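You operate a simulated robot arm through the tools that you are given. There is no shell and no other tool. Be economical: measure what you need, move in short steps, check, and stop when the job is done.

Carry out the task below with a simulated robot arm. There is one attempt and no reset: what you move stays moved.

## Task
Clear the band machine: bundle out, labels on the mat, sliding tray at LABEL, slider at green.
Fine: slide the sliding tray to LOAD before you lift the bundle; the bundle goes into the turquoise tray, the block of labels on to the black mat; other goods stay put.

The check looks at the end state, three seconds after you hand in, the way a careful person would. Anything else that was tipped, shoved, dropped, spilled or broken makes it a failure.

## Robot
A 7-joint arm with a two-finger parallel gripper, fixed in place. Base frame: the origin is at the foot of the arm, x ahead of it, y to its left, z up; the work surface is at about z = 0.94. Units: m, rad, N and s.
With the tool pointing down near the work surface it reaches from about 0.22 to 0.68 m from the base axis. Its first joint turns from -1.152 to 1.152 rad. Payload 2.4 kg.
The tool frame sits at the grasp point between the pads (the TCP): z along the fingers, y along the line on which they close. The tips reach 0.03 m beyond it. Largest opening 0.094 m; finger width 0.028, thickness 0.01; the body of the gripper, 0.05 by 0.096 m, starts 0.055 m behind the TCP.
Orientation is that of the tool frame in the base frame, as a unit quaternion [w, x, y, z]. With the fingers straight down and closing along the base's y, the tool's x points along the base's -x, its y along +y and its z along -z.

## Interface
- The arm moves only by the tool step_arm. Its argument "steps" is a list of rows, each an object (a shift or turn left out is 0, a gripper value left out holds the last) with "translation": the shift along the base's x, y, z in cm, a list of three; "dr": the turn, a rotation vector about the base's x, y, z in rad, a list of three; "hand": the closure in counts, from 0 (fully open) to 255 (shut). In form: [{"translation": [tx, ty, tz], "dr": [rx, ry, rz], "hand": hand}, ...]. A call has 1 to 10 rows; each row shifts and turns the commanded pose from where the row before left it. Each row takes 0.2 s and may step no farther than 0.05 m and 0.15 rad from the row before; otherwise, or with a gripper value out of range, the whole call is refused. Where a pose cannot be reached the arm comes as near as it can. A force on the tool above 80 N (or 10 N above the force at the start of the call, whichever is more), or a blocked arm, ends the call early, and 0.2 s more pass. The fingers move at their own pace (about 0.153 m/s each) and stop on an object; they squeeze with about 35 N. The grip force told is the motor's: it shows also when the fingers shut on nothing. Time passes only in rows, and 0.2 s behind the last, so rows that do not move let the fingers close. The reply holds the time, the measured pose of the TCP, the force on the tool along the base axes, the opening and the grip force, in the units named above and with some noise.
- Cameras (640 x 400 px; columns grow to the right, rows downward): "scene" is fixed at [0.0453, 0.4878, 1.4379]; the picture's right is [-0.62, -0.79, 0.00], its down [-0.49, 0.39, -0.78] and it looks along [0.61, -0.48, -0.63] (base axes); focal length 241 px, centre (320, 200). "wrist" rides on the gripper at [0.076, 0.014, -0.102] in the tool frame; the picture's right is [-0.18, 0.98, 0.00], its down [-0.75, -0.14, -0.64] and it looks along [-0.63, -0.12, 0.77] (tool axes); focal length 243 px, centre (320, 200). There is no depth. A picture from a camera that has moved, and an enlarged one, comes with that camera's place and axes in the base frame and with its lens.
- capture(camera): a new picture of that camera. It takes no simulated time.
- enlarge(camera, box): a new picture of the part [left, top, right, bottom] of that camera's present view, enlarged. It takes no simulated time.
- hand_in(): hands the job in; it is judged then, once.

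Go step by step. Nothing tells you positions but the pictures and the camera data: compare them with the known pose of the tool, close in by small moves and look again before you grip or let go. The budget is 120 turns and 84 pictures, counting those below and the enlarged ones. Unless the task says otherwise, let go and move clear before handing in, and close with one line.

The tools are called after "Emit:" as a command line: name --argument value ..., lists and objects as JSON in quotes. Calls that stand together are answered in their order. step_arm: Moves the arm, as the interface text tells. Its arguments: {"type":"object","properties":{"steps":{"type":"array","items":{"type":"object","properties":{"translation":{"type":"array","items":{"type":"number"}},"dr":{"type":"array","items":{"type":"number"}},"hand":{"type":"number"}}}}},"required":["steps"]} The other tools are called the same way: capture (camera) takes a picture; enlarge (camera, box) takes an enlarged picture of a part of a camera's view; hand_in () hands the job in.

At the start:

```text
time: 0.0
tcp_pos: [0.2768, 0.1741, 1.2904]
tcp_rot: [0.0, 0.0, 1.0, 0.0]
force: [0.0, -1.0, 1.2]
width: 0.0937
grasp_force: 0.2
```

scene: 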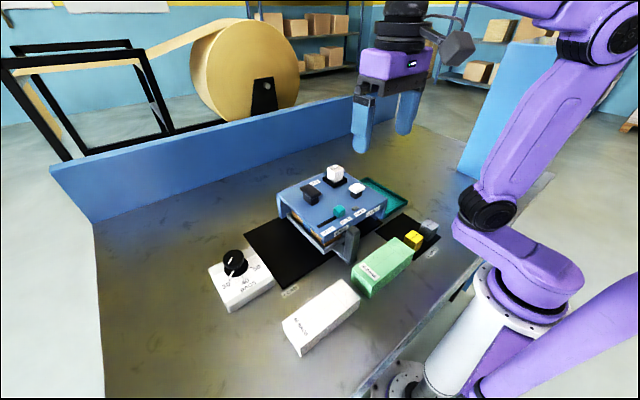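
wrist: 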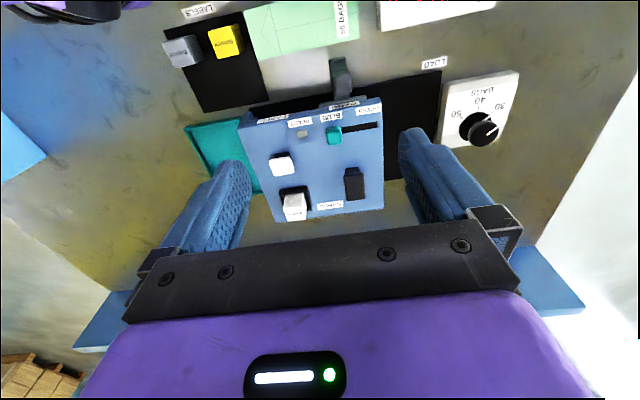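

I see the blue band machine in the middle with knobs, slider, a lever-like handle, and goods around it. I'll look closer first.

Emit:
enlarge --camera "scene" --box '[240, 150, 450, 281]'

Emit:
enlarge --camera "wrist" --box '[160, 0, 480, 200]'

Emit:
enlarge --camera "wrist" --box '[230, 90, 400, 220]'

```text
3.05 times, centred on (345, 216) of scene
camera zoom: at [0.0453, 0.4878, 1.4379], right [-0.62, -0.79, 0.0], down [-0.49, 0.39, -0.78], along [0.61, -0.48, -0.63], focal length 735 px, centre (244, 153)
```

zoom: 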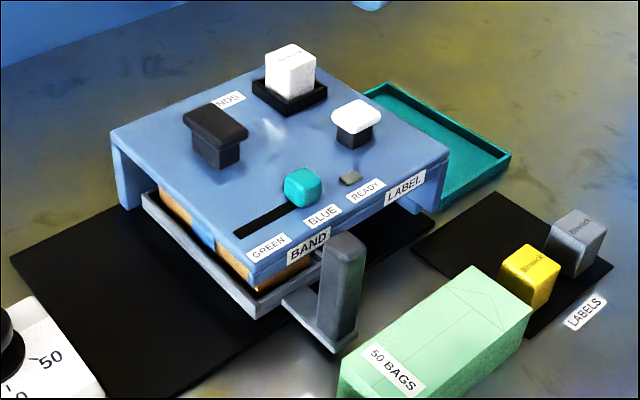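

```text
2.00 times, centred on (320, 100) of wrist
camera zoom: at [0.2002, 0.1883, 1.3935], right [0.18, 0.98, 0.0], down [0.75, -0.14, 0.64], along [0.63, -0.12, -0.77], focal length 485 px, centre (320, 400)
```

zoom: 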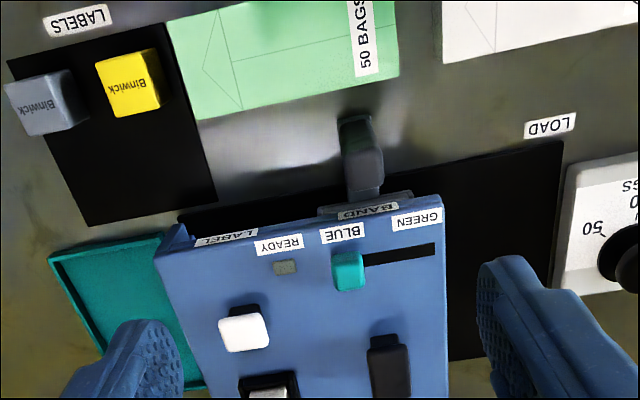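

```text
3.08 times, centred on (315, 155) of wrist
camera zoom: at [0.2002, 0.1883, 1.3935], right [0.18, 0.98, 0.0], down [0.75, -0.14, 0.64], along [0.63, -0.12, -0.77], focal length 746 px, centre (335, 338)
```

zoom: 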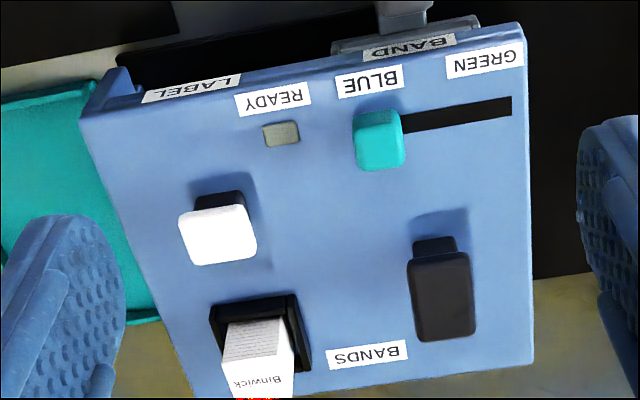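

The machine top is at z≈1.025, spanning x 0.33–0.545 and y 0.03–0.255. The tray handle post is near (0.29, 0.20) with its top at about 1.045. By the printed labels, LOAD puts the handle at y≈0.36 and LABEL at y≈0.09. I'll go above the handle and look.

Emit:
step_arm --steps '[{"translation": [0.7, 1.3, -4.5]}, {"translation": [0.6, 1.3, -4.5]}, {"translation": [0, 0, -4.5]}, {"translation": [0, 0, -2.5]}, {}]'

Emit:
capture --camera "wrist"

Emit:
capture --camera "scene"

```text
time: 1.2
tcp_pos: [0.2894, 0.201, 1.1304]
tcp_rot: [0.0, 0.0, 1.0, 0.0]
force: [0.0, -0.9, -0.3]
width: 0.094
grasp_force: 0.1
```

```text
78 pictures are left
camera wrist: at [0.2126, 0.216, 1.2333], right [0.18, 0.98, 0.0], down [0.75, -0.14, 0.64], along [0.63, -0.12, -0.77], focal length 243 px, centre (320, 200)
```

wrist: 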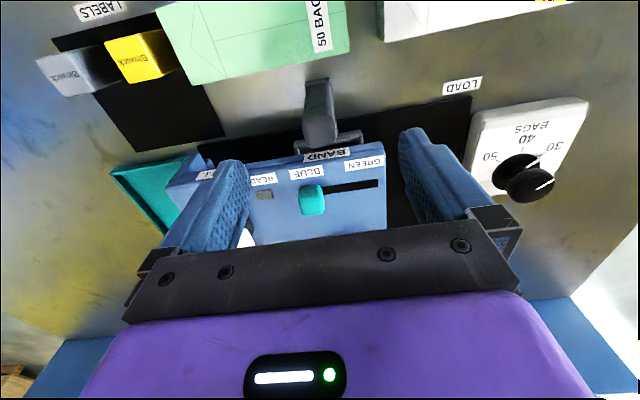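

```text
77 pictures are left
```

scene: 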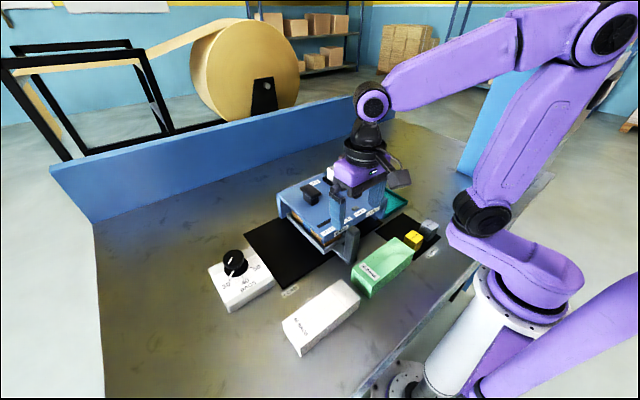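

Emit:
enlarge --camera "wrist" --box '[260, 60, 400, 200]'

Emit:
enlarge --camera "scene" --box '[270, 170, 430, 270]'

```text
2.86 times, centred on (330, 130) of wrist
camera zoom: at [0.2126, 0.216, 1.2333], right [0.18, 0.98, 0.0], down [0.75, -0.14, 0.64], along [0.63, -0.12, -0.77], focal length 693 px, centre (291, 400)
```

zoom: 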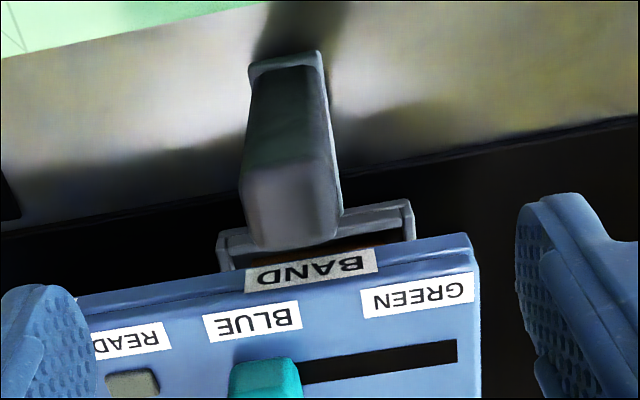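

```text
4.00 times, centred on (350, 220) of scene
camera zoom: at [0.0453, 0.4878, 1.4379], right [-0.62, -0.79, 0.0], down [-0.49, 0.39, -0.78], along [0.61, -0.48, -0.63], focal length 964 px, centre (200, 120)
```

zoom: 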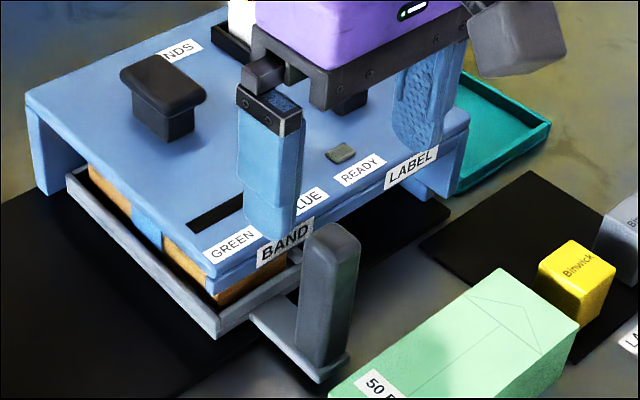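

The post top is centred at about (0.295, 0.200), so I'll descend around it and grip.

Emit:
step_arm --steps '[{"translation": [0.4, -0.1, -4]}, {"translation": [0, 0, -4]}, {"translation": [0, 0, -3]}, {}, {"hand": 255}, {}, {}, {}]'

Emit:
enlarge --camera "scene" --box '[230, 150, 430, 275]'

```text
time: 3.0
tcp_pos: [0.2941, 0.2003, 1.0211]
tcp_rot: [0.0, 0.001, 1.0, 0.0]
force: [0.1, -0.6, -15.5]
width: 0.0302
grasp_force: 45.0
```

```text
3.20 times, centred on (330, 212) of scene
camera zoom: at [0.0454, 0.4879, 1.4379], right [-0.62, -0.79, 0.0], down [-0.49, 0.39, -0.78], along [0.61, -0.48, -0.63], focal length 771 px, centre (288, 160)
```

zoom: 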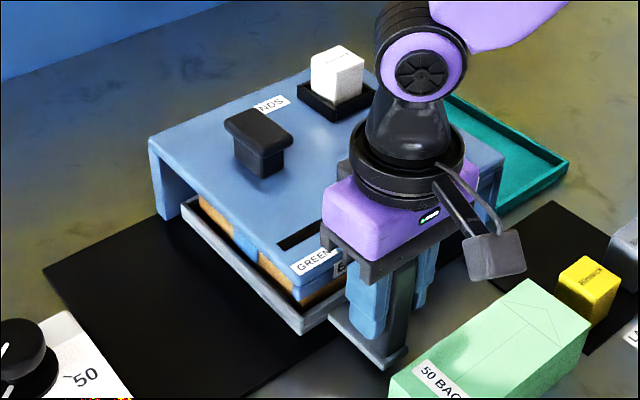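

Emit:
step_arm --steps '[{"translation": [0, 1, 0]}, {"translation": [0, 1, 0]}, {"translation": [0, 2, 0]}, {}]'

```text
time: 4.0
tcp_pos: [0.2939, 0.2378, 1.0201]
tcp_rot: [0.001, 0.0, 1.0, 0.002]
force: [6.1, -0.1, 9.1]
width: 0.0305
grasp_force: 44.7
```

Emit:
step_arm --steps '[{"translation": [0, 2, 0]}, {"translation": [0, 2, 0]}, {"translation": [0, 2, 0]}, {"translation": [0, 2, 0]}, {}]'

Emit:
capture --camera "scene"

```text
time: 5.2
tcp_pos: [0.2937, 0.3184, 1.0212]
tcp_rot: [0.0, 0.0, 1.0, 0.0]
force: [7.6, 1.8, -9.9]
width: 0.03
grasp_force: 45.3
```

```text
73 pictures are left
```

scene: 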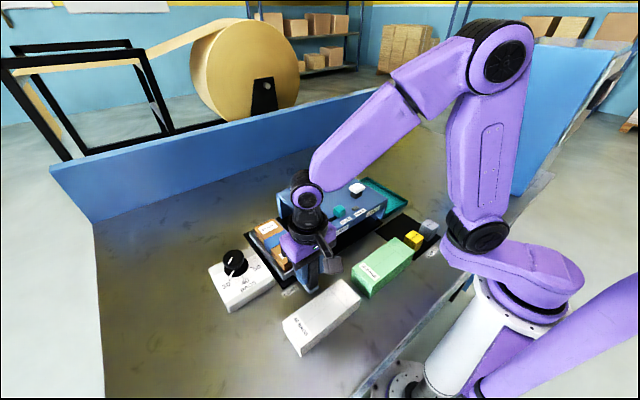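

Emit:
step_arm --steps '[{"translation": [0, 1, 0]}, {"translation": [0, 1, 0]}, {"translation": [0, 1, 0]}, {"translation": [0, 1, 0]}, {}]'

Emit:
enlarge --camera "scene" --box '[190, 170, 390, 295]'

Emit:
capture --camera "wrist"

```text
time: 5.8
tcp_pos: [0.2948, 0.3201, 1.0203]
tcp_rot: [-0.009, 0.004, 1.0, -0.016]
force: [-8.2, -23.5, 21.8]
width: 0.0315
grasp_force: 44.8
stopped in row 2: the force on the tool passed its limit (the readings are from after the stop); the commanded pose is now the measured one
```

```text
3.20 times, centred on (290, 232) of scene
camera zoom: at [0.0448, 0.4868, 1.4383], right [-0.62, -0.79, 0.0], down [-0.49, 0.39, -0.78], along [0.61, -0.48, -0.63], focal length 771 px, centre (416, 96)
```

zoom: 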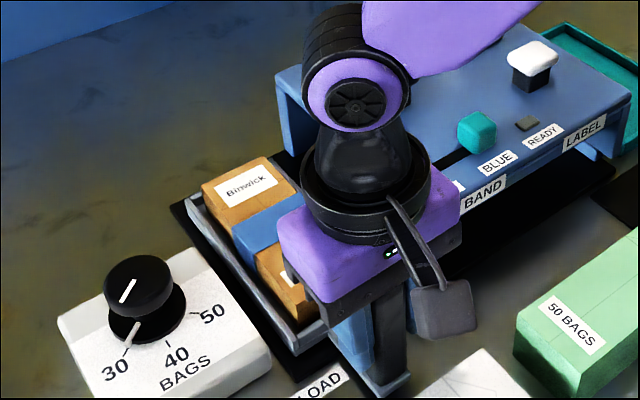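

```text
71 pictures are left
camera wrist: at [0.219, 0.3386, 1.1237], right [0.19, 0.98, -0.03], down [0.76, -0.13, 0.63], along [0.62, -0.15, -0.77], focal length 243 px, centre (320, 200)
```

wrist: 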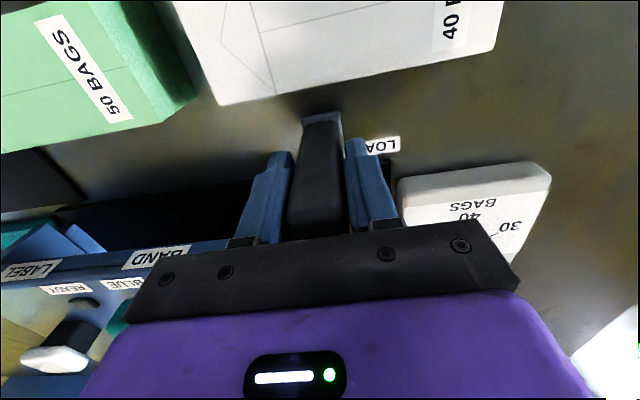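

The tray came to rest at the end of its travel by the LOAD mark. I'll let go, straighten, back away upward and look.

Emit:
step_arm --steps '[{"hand": 100}, {}, {"translation": [0, -0.3, 0], "dr": [0.032, -0.018, 0.008], "hand": 0}, {}, {"translation": [0, 0, 4]}, {"translation": [0, 0, 4]}, {"translation": [0, 0, 5]}, {"translation": [-2, 0, 5]}, {"translation": [-2, 0, 3]}, {}]'

Emit:
capture --camera "wrist"

Emit:
enlarge --camera "scene" --box '[190, 160, 410, 300]'

```text
refused: row 8 steps farther than a row can; nothing moved
```

```text
70 pictures are left
camera wrist: at [0.219, 0.3386, 1.1237], right [0.19, 0.98, -0.03], down [0.76, -0.13, 0.63], along [0.62, -0.15, -0.77], focal length 243 px, centre (320, 200)
```

wrist: 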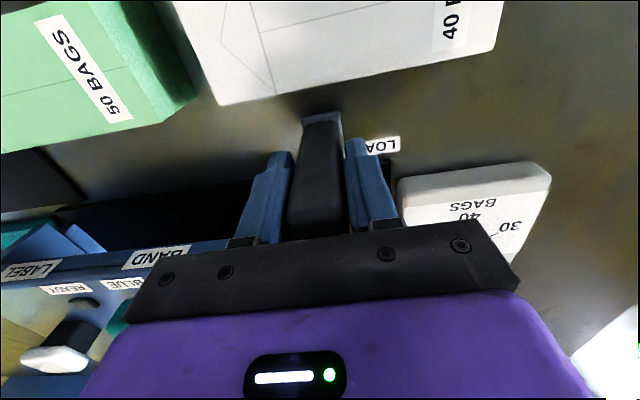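

```text
2.86 times, centred on (300, 230) of scene
camera zoom: at [0.0448, 0.4868, 1.4383], right [-0.62, -0.79, 0.0], down [-0.49, 0.39, -0.78], along [0.61, -0.48, -0.63], focal length 689 px, centre (377, 114)
```

zoom: 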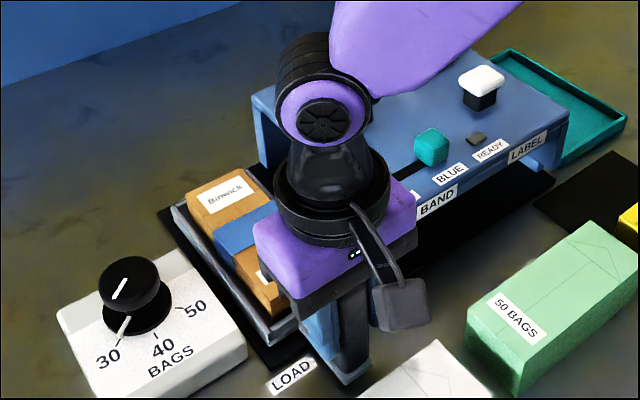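

Emit:
step_arm --steps '[{"hand": 100}, {}, {"translation": [0, -0.3, 0], "dr": [0.032, -0.018, 0.008], "hand": 0}, {}, {"translation": [0, 0, 4]}, {"translation": [0, 0, 4]}, {"translation": [0, 0, 5]}, {"translation": [-2, -2, 4]}, {"translation": [-2, -2, 4]}, {}]'

Emit:
capture --camera "wrist"

Emit:
enlarge --camera "scene" --box '[190, 160, 410, 300]'

```text
time: 8.0
tcp_pos: [0.2525, 0.2786, 1.2287]
tcp_rot: [0.001, 0.001, 1.0, 0.002]
force: [0.5, -0.7, -0.2]
width: 0.0941
grasp_force: 0.0
```

```text
68 pictures are left
camera wrist: at [0.1745, 0.2935, 1.3323], right [0.19, 0.98, 0.0], down [0.75, -0.14, 0.64], along [0.63, -0.12, -0.76], focal length 243 px, centre (320, 200)
```

wrist: 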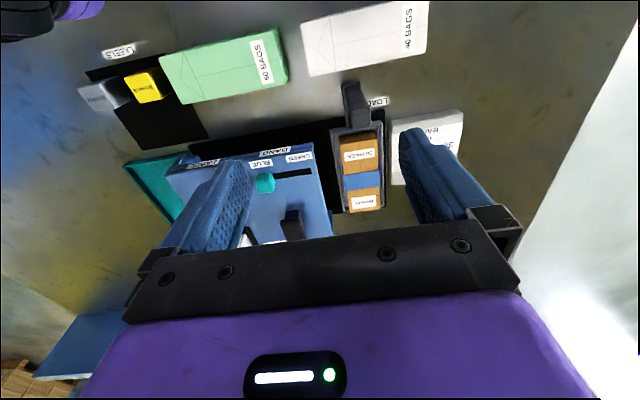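

```text
2.86 times, centred on (300, 230) of scene
camera zoom: at [0.0452, 0.4878, 1.4379], right [-0.62, -0.79, 0.0], down [-0.49, 0.39, -0.78], along [0.61, -0.48, -0.63], focal length 689 px, centre (377, 114)
```

zoom: 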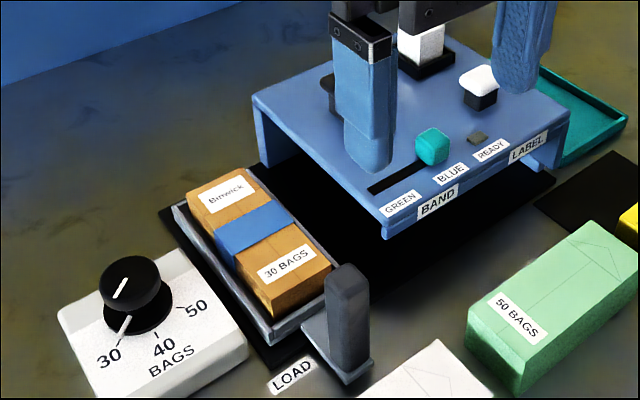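

Emit:
enlarge --camera "wrist" --box '[290, 70, 470, 220]'

Emit:
enlarge --camera "wrist" --box '[80, 40, 260, 240]'

```text
2.67 times, centred on (380, 145) of wrist
camera zoom: at [0.1745, 0.2935, 1.3323], right [0.19, 0.98, 0.0], down [0.75, -0.14, 0.64], along [0.63, -0.12, -0.76], focal length 647 px, centre (160, 347)
```

zoom: 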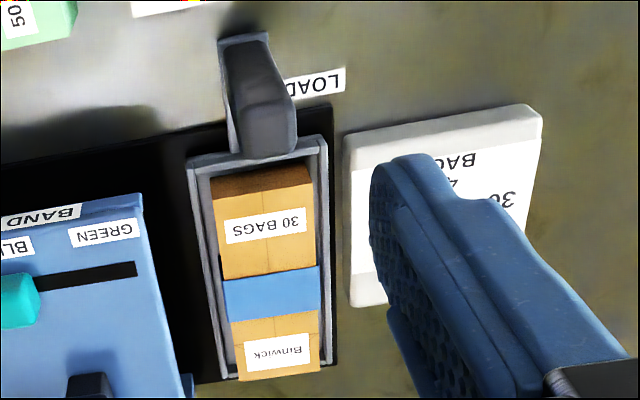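

```text
2.00 times, centred on (170, 140) of wrist
camera zoom: at [0.1745, 0.2935, 1.3323], right [0.19, 0.98, 0.0], down [0.75, -0.14, 0.64], along [0.63, -0.12, -0.76], focal length 485 px, centre (620, 320)
```

zoom: 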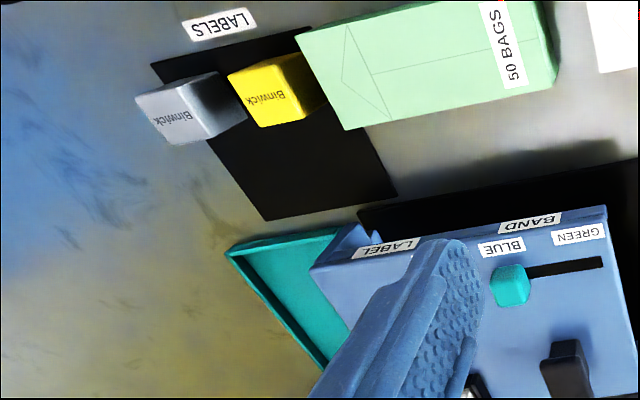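

The bundle (30 BAGS) sits in the tray at LOAD, centred near (0.435, 0.320) with its top at about z=0.98 and its width of about 0.06 along y. I'll move above it.

Emit:
step_arm --steps '[{"translation": [4.5, 1.5, 0], "hand": 38}, {"translation": [4.5, 1.5, 0]}, {"translation": [4.5, 1.14, -1]}, {"translation": [4, 0, -2.5]}, {"translation": [0.75, 0, -4.5]}, {"translation": [0, 0, -4.5]}, {"translation": [0, 0, -4]}, {}]'

Emit:
enlarge --camera "scene" --box '[190, 160, 390, 285]'

Emit:
capture --camera "wrist"

```text
time: 9.8
tcp_pos: [0.4382, 0.3205, 1.0623]
tcp_rot: [0.003, 0.001, 1.0, 0.002]
force: [0.2, -0.6, -0.2]
width: 0.0799
grasp_force: 0.0
```

```text
3.20 times, centred on (290, 222) of scene
camera zoom: at [0.0453, 0.4878, 1.4379], right [-0.62, -0.79, 0.0], down [-0.49, 0.39, -0.78], along [0.61, -0.48, -0.63], focal length 771 px, centre (416, 128)
```

zoom: 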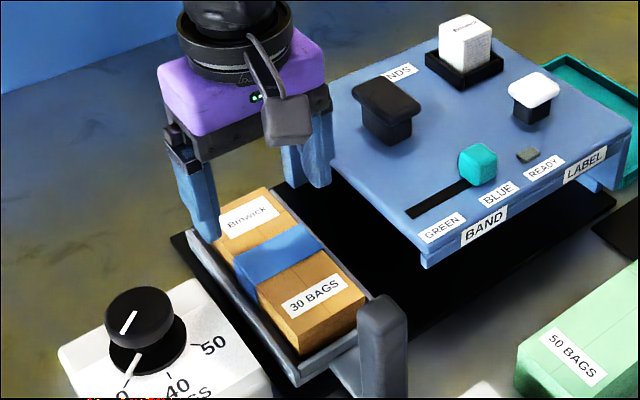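

```text
63 pictures are left
camera wrist: at [0.3608, 0.3356, 1.1658], right [0.19, 0.98, 0.0], down [0.75, -0.14, 0.64], along [0.63, -0.12, -0.76], focal length 243 px, centre (320, 200)
```

wrist: 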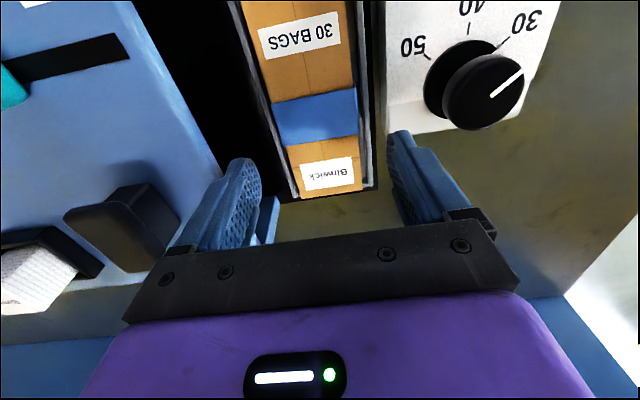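

Emit:
step_arm --steps '[{"translation": [-0.4, -0.1, -3]}, {"translation": [0, 0, -2]}, {"translation": [0, 0, -1]}, {}]'

Emit:
enlarge --camera "scene" --box '[210, 190, 350, 280]'

Emit:
capture --camera "wrist"

```text
time: 10.8
tcp_pos: [0.4326, 0.3203, 1.0039]
tcp_rot: [0.003, 0.001, 1.0, 0.001]
force: [1.0, 0.2, 0.8]
width: 0.0799
grasp_force: 0.1
```

```text
4.44 times, centred on (280, 235) of scene
camera zoom: at [0.0453, 0.4878, 1.4379], right [-0.62, -0.79, 0.0], down [-0.49, 0.39, -0.78], along [0.61, -0.48, -0.63], focal length 1071 px, centre (498, 44)
```

zoom: 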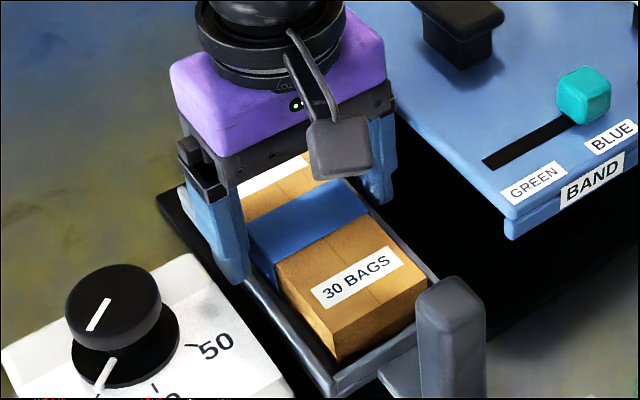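

```text
61 pictures are left
camera wrist: at [0.3559, 0.3349, 1.1068], right [0.19, 0.98, 0.0], down [0.75, -0.14, 0.64], along [0.63, -0.12, -0.76], focal length 243 px, centre (320, 200)
```

wrist: 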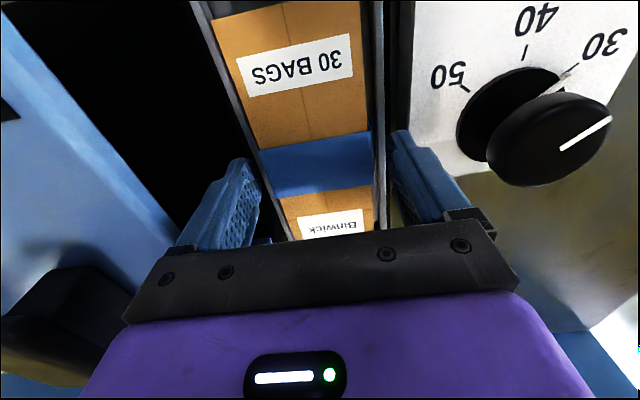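

Emit:
step_arm --steps '[{"translation": [0, -0.1, 0], "hand": 255}, {}, {}, {}]'

Emit:
enlarge --camera "scene" --box '[210, 190, 350, 280]'

```text
time: 11.8
tcp_pos: [0.4348, 0.3182, 1.0033]
tcp_rot: [0.001, 0.001, 1.0, 0.002]
force: [0.0, -0.1, -0.3]
width: 0.059
grasp_force: 34.5
```

```text
4.44 times, centred on (280, 235) of scene
camera zoom: at [0.0453, 0.4878, 1.4379], right [-0.62, -0.79, 0.0], down [-0.49, 0.39, -0.78], along [0.61, -0.48, -0.63], focal length 1071 px, centre (498, 44)
```

zoom: 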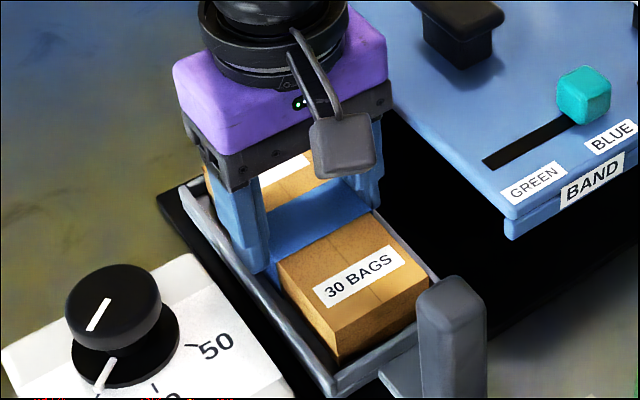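

The grip is good, at 59 mm. I'll lift and carry the bundle over the machine toward the turquoise tray, centred near (0.43, -0.045).

Emit:
step_arm --steps '[{"translation": [0, 0, 1]}, {"translation": [0, 0, 3]}, {"translation": [0, 0, 4]}, {"translation": [0, 0, 4]}, {"translation": [0, 0, 4]}, {"translation": [0, 0, 4]}, {}]'

Emit:
capture --camera "scene"

```text
time: 13.4
tcp_pos: [0.4331, 0.3184, 1.2008]
tcp_rot: [0.001, 0.001, 1.0, 0.002]
force: [0.1, 0.1, -0.7]
width: 0.059
grasp_force: 35.0
```

```text
59 pictures are left
```

scene: 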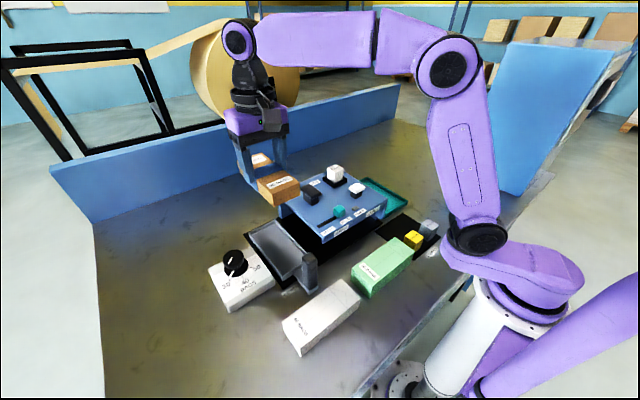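

Emit:
step_arm --steps '[{"translation": [0, -2, 0]}, {"translation": [0, -4.2, 0]}, {"translation": [0, -4.5, 0]}, {"translation": [0, -4.5, 0]}, {"translation": [0, -4.5, 0]}, {"translation": [0, -4.5, 0]}, {"translation": [0, -4.5, 0]}, {"translation": [0, -4.5, 0]}, {"translation": [-0.3, -3.4, 0]}, {}]'

Emit:
capture --camera "wrist"

Emit:
enlarge --camera "scene" --box '[270, 120, 470, 245]'

```text
time: 15.6
tcp_pos: [0.4294, -0.0457, 1.2039]
tcp_rot: [0.001, 0.0, 1.0, 0.002]
force: [-0.4, -0.7, -1.4]
width: 0.0592
grasp_force: 34.4
```

```text
58 pictures are left
camera wrist: at [0.3521, -0.0311, 1.3069], right [0.19, 0.98, 0.0], down [0.75, -0.14, 0.64], along [0.63, -0.12, -0.76], focal length 243 px, centre (320, 200)
```

wrist: 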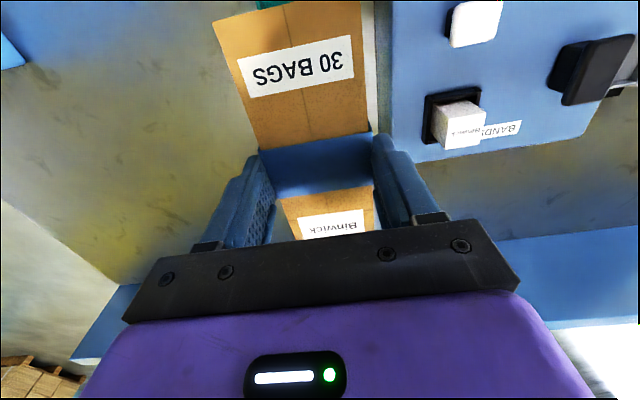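

```text
3.20 times, centred on (370, 182) of scene
camera zoom: at [0.0453, 0.4878, 1.4379], right [-0.62, -0.79, 0.0], down [-0.49, 0.39, -0.78], along [0.61, -0.48, -0.63], focal length 771 px, centre (160, 256)
```

zoom: 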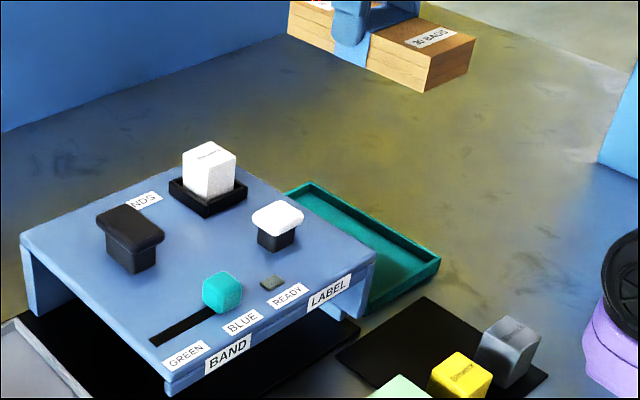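

Emit:
step_arm --steps '[{"translation": [0, 0, -4.5]}, {"translation": [0, 0, -4.5]}, {"translation": [0, 0, -3.5]}, {"translation": [0, 0, -2]}, {}]'

Emit:
capture --camera "wrist"

Emit:
enlarge --camera "scene" --box '[320, 150, 440, 225]'

```text
time: 16.8
tcp_pos: [0.4304, -0.0475, 1.0573]
tcp_rot: [0.001, 0.001, 1.0, 0.002]
force: [-0.8, 0.0, -1.3]
width: 0.059
grasp_force: 35.0
```

```text
56 pictures are left
camera wrist: at [0.3534, -0.0332, 1.1613], right [0.19, 0.98, 0.0], down [0.75, -0.14, 0.64], along [0.63, -0.12, -0.76], focal length 243 px, centre (320, 200)
```

wrist: 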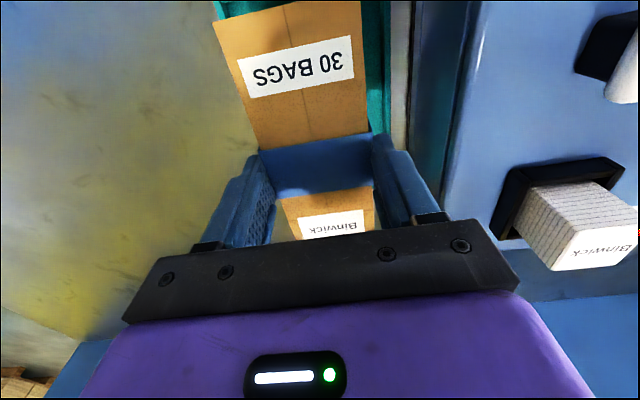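

```text
5.33 times, centred on (380, 188) of scene
camera zoom: at [0.0453, 0.4878, 1.4379], right [-0.62, -0.79, 0.0], down [-0.49, 0.39, -0.78], along [0.61, -0.48, -0.63], focal length 1286 px, centre (0, 267)
```

zoom: 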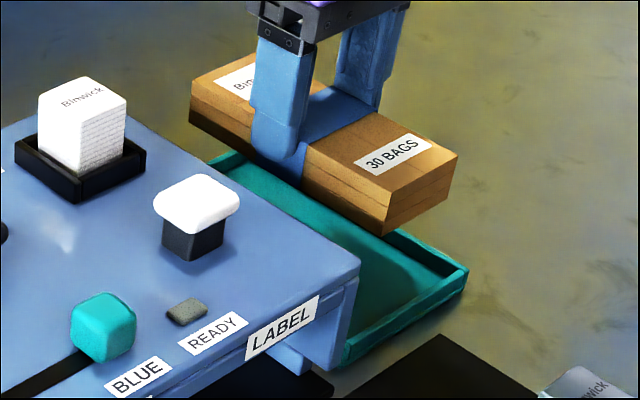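

Emit:
enlarge --camera "wrist" --box '[190, 0, 490, 200]'

```text
2.00 times, centred on (340, 100) of wrist
camera zoom: at [0.3534, -0.0332, 1.1613], right [0.19, 0.98, 0.0], down [0.75, -0.14, 0.64], along [0.63, -0.12, -0.76], focal length 485 px, centre (280, 400)
```

zoom: 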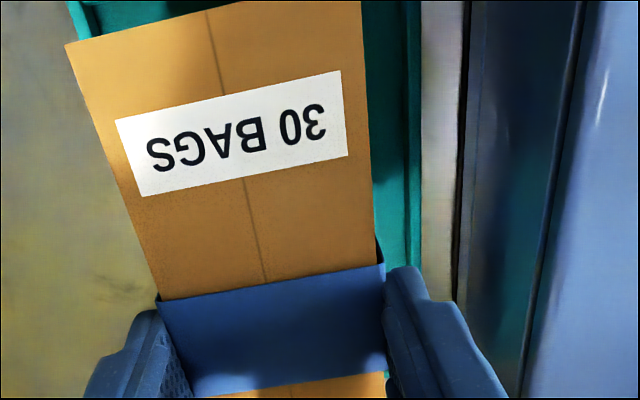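

Alignment with the tray is good, so I'll lower it.

Emit:
step_arm --steps '[{"translation": [0.1, 0.1, -3]}, {"translation": [0, 0, -1.5]}, {"translation": [0, 0, -0.7]}, {}]'

Emit:
enlarge --camera "scene" --box '[320, 150, 440, 225]'

```text
time: 17.8
tcp_pos: [0.4329, -0.0462, 1.0049]
tcp_rot: [0.002, 0.002, 1.0, 0.002]
force: [0.6, 0.3, -1.7]
width: 0.0593
grasp_force: 35.2
```

```text
5.33 times, centred on (380, 188) of scene
camera zoom: at [0.0453, 0.4878, 1.4379], right [-0.62, -0.79, 0.0], down [-0.49, 0.39, -0.78], along [0.61, -0.48, -0.63], focal length 1286 px, centre (0, 267)
```

zoom: 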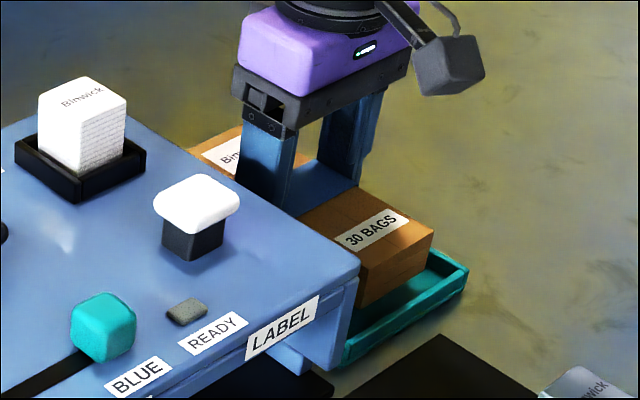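

Emit:
step_arm --steps '[{"translation": [-0.1, 0, -0.3]}, {"translation": [0, 0, -0.3]}, {}]'

```text
time: 18.6
tcp_pos: [0.4314, -0.0467, 1.0001]
tcp_rot: [0.002, 0.001, 1.0, 0.002]
force: [-0.4, -0.1, -1.7]
width: 0.0589
grasp_force: 34.5
```

Emit:
step_arm --steps '[{"translation": [0, 0, -0.2]}, {"translation": [0, 0, -0.2]}, {"translation": [0, 0, -0.2]}, {}]'

Emit:
enlarge --camera "scene" --box '[320, 150, 440, 225]'

```text
time: 19.6
tcp_pos: [0.4305, -0.0471, 0.9942]
tcp_rot: [0.002, 0.001, 1.0, 0.002]
force: [0.3, 0.0, -1.3]
width: 0.059
grasp_force: 34.8
```

```text
5.33 times, centred on (380, 188) of scene
camera zoom: at [0.0453, 0.4878, 1.4379], right [-0.62, -0.79, 0.0], down [-0.49, 0.39, -0.78], along [0.61, -0.48, -0.63], focal length 1286 px, centre (0, 267)
```

zoom: 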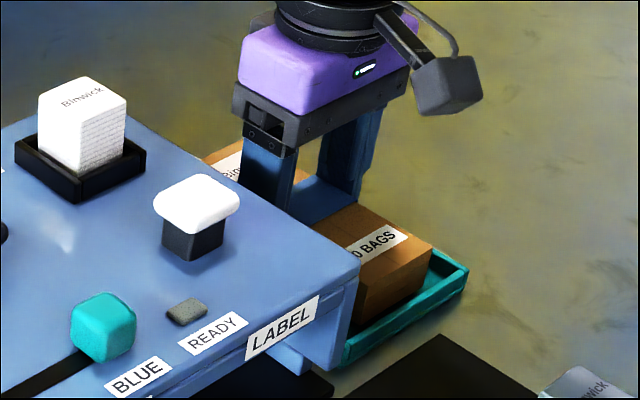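

Emit:
step_arm --steps '[{"translation": [0, 0, -0.2]}, {"translation": [0, 0, -0.2]}, {}]'

```text
time: 20.4
tcp_pos: [0.4309, -0.0462, 0.9909]
tcp_rot: [0.002, 0.001, 1.0, 0.001]
force: [-0.3, 0.1, -0.3]
width: 0.0591
grasp_force: 35.3
```

Emit:
step_arm --steps '[{"translation": [0, 0, -0.2]}, {"translation": [0, 0, -0.2]}, {}]'

Emit:
enlarge --camera "scene" --box '[360, 165, 430, 225]'

```text
time: 21.2
tcp_pos: [0.431, -0.0472, 0.9867]
tcp_rot: [0.004, 0.001, 1.0, 0.001]
force: [-2.3, 4.3, 33.8]
width: 0.0593
grasp_force: 35.3
```

```text
6.67 times, centred on (395, 195) of scene
camera zoom: at [0.0447, 0.488, 1.4379], right [-0.62, -0.79, 0.0], down [-0.49, 0.39, -0.78], along [0.61, -0.48, -0.63], focal length 1607 px, centre (-180, 233)
```

zoom: 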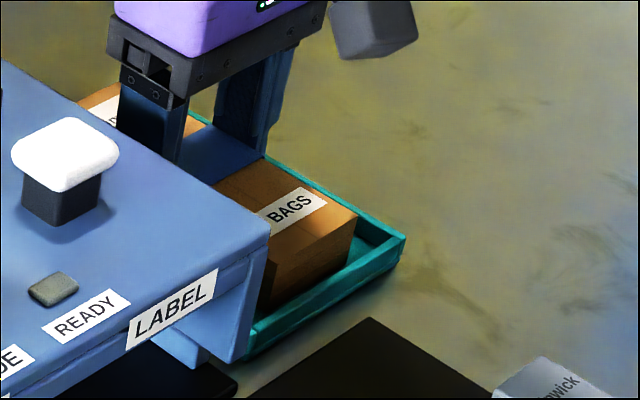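

The bundle has touched the tray floor. I'll ease off, release and rise.

Emit:
step_arm --steps '[{"translation": [0, 0, 0.2]}, {"hand": 80}, {"hand": 40}, {}, {"translation": [0, 0, 2]}, {"translation": [0, 0, 4]}, {"translation": [0, 0, 5]}, {"translation": [0, 0, 5]}, {"translation": [0, 0, 5]}, {}]'

Emit:
capture --camera "wrist"

Emit:
capture --camera "scene"

```text
time: 23.4
tcp_pos: [0.4315, -0.0461, 1.1988]
tcp_rot: [0.002, 0.001, 1.0, 0.002]
force: [0.7, -0.4, -0.2]
width: 0.0792
grasp_force: 0.1
```

```text
50 pictures are left
camera wrist: at [0.3546, -0.0317, 1.3021], right [0.19, 0.98, 0.0], down [0.75, -0.14, 0.64], along [0.63, -0.12, -0.76], focal length 243 px, centre (320, 200)
```

wrist: 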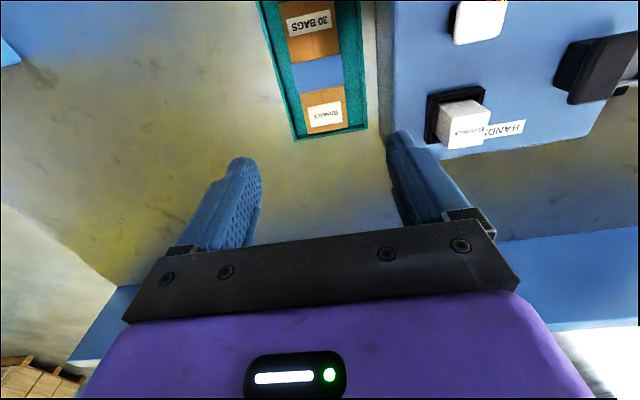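

```text
49 pictures are left
```

scene: 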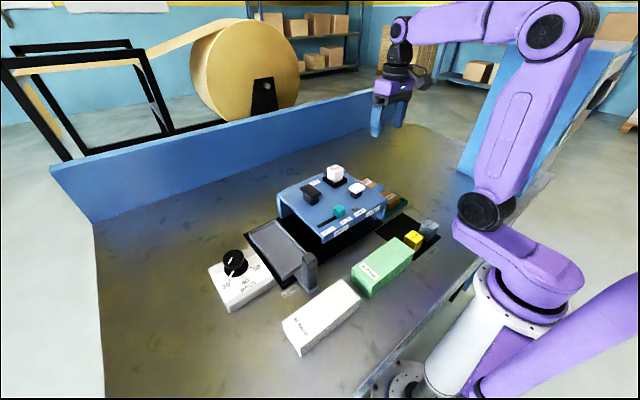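

The bundle lies neatly in the turquoise tray. Next I'll locate the label block in its holder.

Emit:
enlarge --camera "wrist" --box '[380, 40, 560, 190]'

Emit:
enlarge --camera "scene" --box '[280, 150, 380, 212]'

Emit:
enlarge --camera "scene" --box '[360, 200, 460, 262]'

```text
2.67 times, centred on (470, 115) of wrist
camera zoom: at [0.3546, -0.0317, 1.3021], right [0.19, 0.98, 0.0], down [0.75, -0.14, 0.64], along [0.63, -0.12, -0.76], focal length 647 px, centre (-80, 427)
```

zoom: 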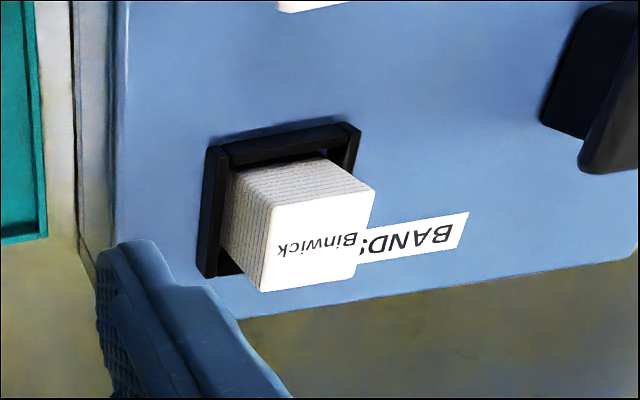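

```text
6.40 times, centred on (330, 181) of scene
camera zoom: at [0.0452, 0.4878, 1.4379], right [-0.62, -0.79, 0.0], down [-0.49, 0.39, -0.78], along [0.61, -0.48, -0.63], focal length 1543 px, centre (256, 322)
```

zoom: 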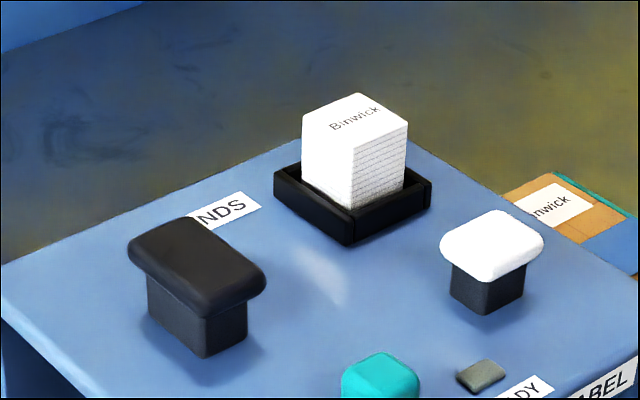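

```text
6.40 times, centred on (410, 231) of scene
camera zoom: at [0.0452, 0.4878, 1.4379], right [-0.62, -0.79, 0.0], down [-0.49, 0.39, -0.78], along [0.61, -0.48, -0.63], focal length 1543 px, centre (-256, 2)
```

zoom: 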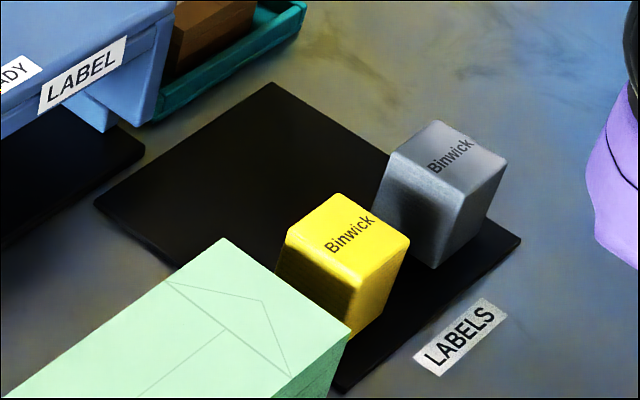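

The label block's top is centred near (0.479, 0.092) at z≈1.075, and it is about 4 cm wide. I'll go above it and check.

Emit:
step_arm --steps '[{"translation": [1.5, 4.5, 0], "hand": 60}, {"translation": [1.5, 4.5, 0]}, {"translation": [1.7, 4.6, 0]}, {"translation": [0, 0.2, -3]}, {"translation": [0, 0, -3]}, {}]'

Emit:
capture --camera "wrist"

Emit:
enlarge --camera "scene" --box '[270, 130, 390, 205]'

```text
time: 24.8
tcp_pos: [0.4781, 0.0913, 1.1386]
tcp_rot: [0.002, 0.001, 1.0, 0.002]
force: [-0.3, 0.0, -0.8]
width: 0.0719
grasp_force: 0.1
```

```text
45 pictures are left
camera wrist: at [0.4008, 0.1049, 1.2421], right [0.19, 0.98, 0.0], down [0.75, -0.14, 0.64], along [0.63, -0.12, -0.76], focal length 243 px, centre (320, 200)
```

wrist: 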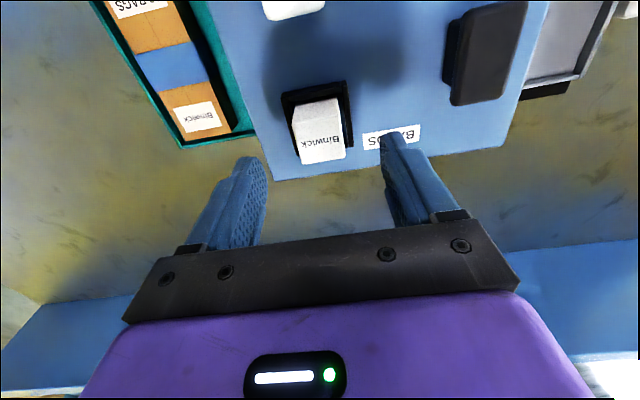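

```text
5.33 times, centred on (330, 168) of scene
camera zoom: at [0.0453, 0.4878, 1.4379], right [-0.62, -0.79, 0.0], down [-0.49, 0.39, -0.78], along [0.61, -0.48, -0.63], focal length 1286 px, centre (267, 373)
```

zoom: 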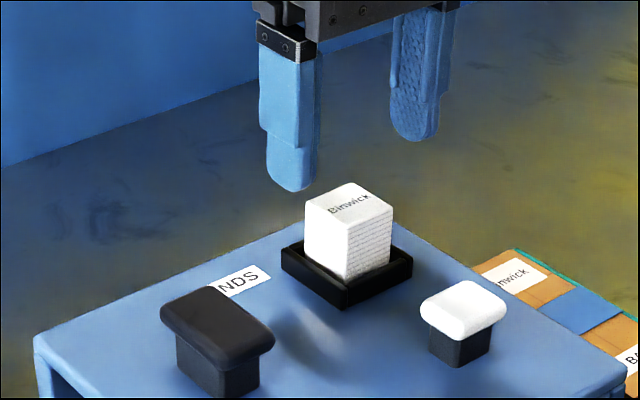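

Emit:
step_arm --steps '[{"translation": [0.5, -0.1, -3]}, {"translation": [0, 0, -3]}, {}]'

Emit:
enlarge --camera "wrist" --box '[200, 60, 440, 260]'

Emit:
enlarge --camera "scene" --box '[290, 140, 390, 202]'

```text
time: 25.6
tcp_pos: [0.4853, 0.0905, 1.0773]
tcp_rot: [0.002, 0.002, 1.0, 0.002]
force: [-0.4, 0.6, 0.9]
width: 0.0721
grasp_force: 0.1
```

```text
2.00 times, centred on (320, 160) of wrist
camera zoom: at [0.4063, 0.1052, 1.1815], right [0.19, 0.98, 0.0], down [0.75, -0.14, 0.65], along [0.63, -0.12, -0.76], focal length 485 px, centre (320, 280)
```

zoom: 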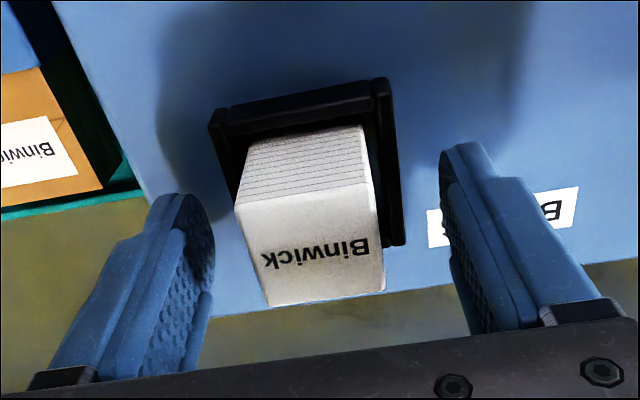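

```text
6.40 times, centred on (340, 171) of scene
camera zoom: at [0.0453, 0.4878, 1.4379], right [-0.62, -0.79, 0.0], down [-0.49, 0.39, -0.78], along [0.61, -0.48, -0.63], focal length 1543 px, centre (192, 386)
```

zoom: 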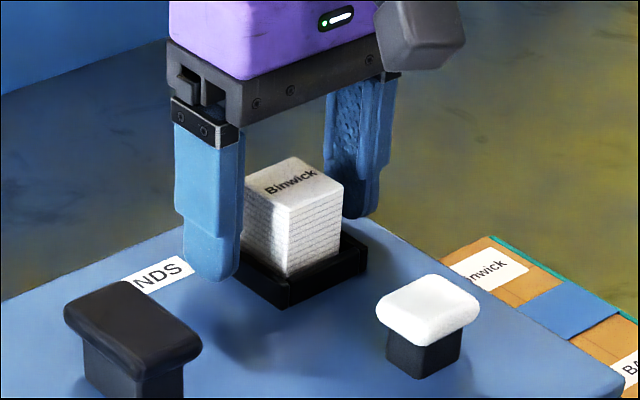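

Emit:
step_arm --steps '[{"translation": [-0.2, -0.15, -0.1]}, {"hand": 255}, {}, {}, {}]'

Emit:
enlarge --camera "scene" --box '[290, 140, 390, 202]'

```text
time: 26.8
tcp_pos: [0.481, 0.0896, 1.0778]
tcp_rot: [0.002, 0.0, 1.0, 0.002]
force: [-0.3, 4.3, -1.9]
width: 0.0516
grasp_force: 44.7
```

```text
6.40 times, centred on (340, 171) of scene
camera zoom: at [0.0453, 0.4879, 1.4379], right [-0.62, -0.79, 0.0], down [-0.49, 0.39, -0.78], along [0.61, -0.48, -0.63], focal length 1543 px, centre (192, 386)
```

zoom: 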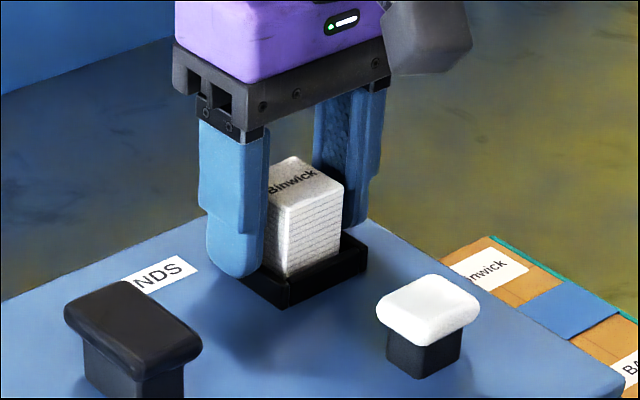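

The fingers closed on the holder (52 mm) instead of the block. I'll open, rise 1 cm and try again.

Emit:
step_arm --steps '[{"hand": 60}, {}, {"translation": [0, 0, 1]}, {}, {"hand": 255}, {}, {}, {}]'

Emit:
enlarge --camera "scene" --box '[290, 140, 390, 202]'

```text
time: 28.6
tcp_pos: [0.48, 0.0881, 1.0882]
tcp_rot: [0.003, 0.002, 1.0, 0.001]
force: [0.7, -0.2, 0.8]
width: 0.0328
grasp_force: 35.3
```

```text
6.40 times, centred on (340, 171) of scene
camera zoom: at [0.0453, 0.4878, 1.4379], right [-0.62, -0.79, 0.0], down [-0.49, 0.39, -0.78], along [0.61, -0.48, -0.63], focal length 1543 px, centre (192, 386)
```

zoom: 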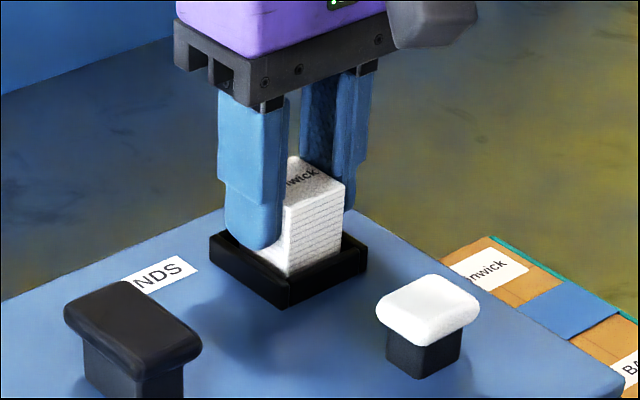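

The block is held at 33 mm. I'll lift it and carry it to the free part of the black LABELS mat, near (0.285, 0.01).

Emit:
step_arm --steps '[{"translation": [0, 0, 1.5]}, {"translation": [0, 0, 4]}, {"translation": [0, 0, 4]}, {"translation": [-3.9, -1.5, 0]}, {"translation": [-3.9, -1.6, 0]}, {"translation": [-3.9, -1.6, 0]}, {"translation": [-3.9, -1.6, 0]}, {"translation": [-3.9, -1.5, 0]}, {}]'

Emit:
capture --camera "wrist"

Emit:
capture --camera "scene"

```text
time: 30.6
tcp_pos: [0.2836, 0.0128, 1.1838]
tcp_rot: [0.001, 0.001, 1.0, 0.002]
force: [0.4, -0.6, -0.9]
width: 0.0325
grasp_force: 35.4
```

```text
39 pictures are left
camera wrist: at [0.2071, 0.0263, 1.2871], right [0.19, 0.98, 0.0], down [0.75, -0.14, 0.64], along [0.63, -0.12, -0.76], focal length 243 px, centre (320, 200)
```

wrist: 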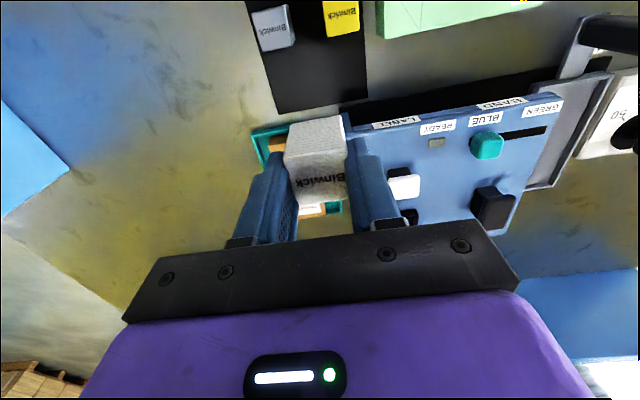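

```text
38 pictures are left
```

scene: 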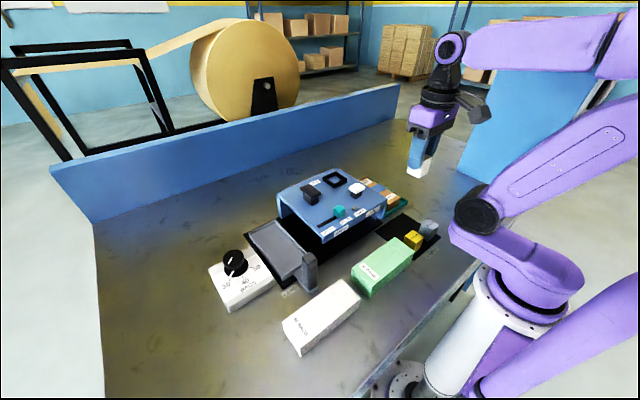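

Emit:
step_arm --steps '[{"translation": [0, 0, -4.5]}, {"translation": [0, 0, -4.5]}, {"translation": [0, 0, -4.5]}, {"translation": [0, 0, -2]}, {}]'

Emit:
enlarge --camera "scene" --box '[350, 180, 470, 255]'

Emit:
capture --camera "wrist"

```text
time: 31.8
tcp_pos: [0.2921, 0.0094, 1.0432]
tcp_rot: [0.003, 0.001, 1.0, 0.003]
force: [-1.3, 0.5, -0.3]
width: 0.0327
grasp_force: 35.4
out of reach, approached as far as the arm can: row 3
```

```text
5.33 times, centred on (410, 218) of scene
camera zoom: at [0.0453, 0.4878, 1.4379], right [-0.62, -0.79, 0.0], down [-0.49, 0.39, -0.78], along [0.61, -0.48, -0.63], focal length 1286 px, centre (-160, 107)
```

zoom: 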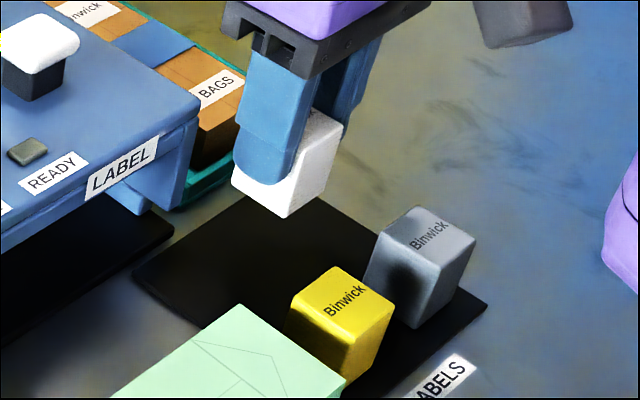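

```text
36 pictures are left
camera wrist: at [0.2148, 0.0229, 1.145], right [0.19, 0.98, 0.0], down [0.75, -0.15, 0.65], along [0.63, -0.12, -0.76], focal length 243 px, centre (320, 200)
```

wrist: 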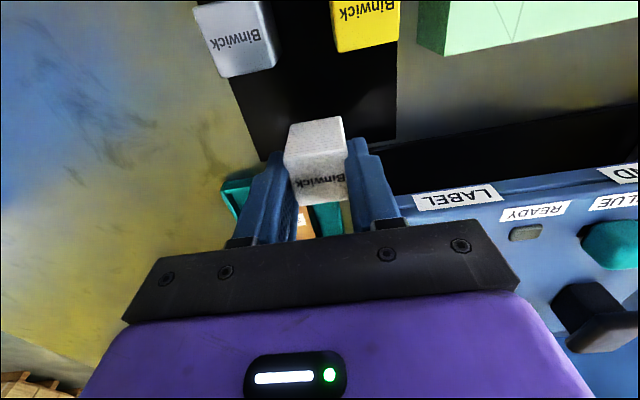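

The block is over the mat and the arm was briefly clipped near its inner reach. I'll continue down in small steps.

Emit:
step_arm --steps '[{"translation": [0, 0, -1]}, {"translation": [0, 0, -1]}, {}]'

```text
time: 32.6
tcp_pos: [0.2922, 0.0086, 1.0219]
tcp_rot: [0.002, 0.001, 1.0, 0.001]
force: [-0.2, 0.1, -0.7]
width: 0.033
grasp_force: 34.8
```

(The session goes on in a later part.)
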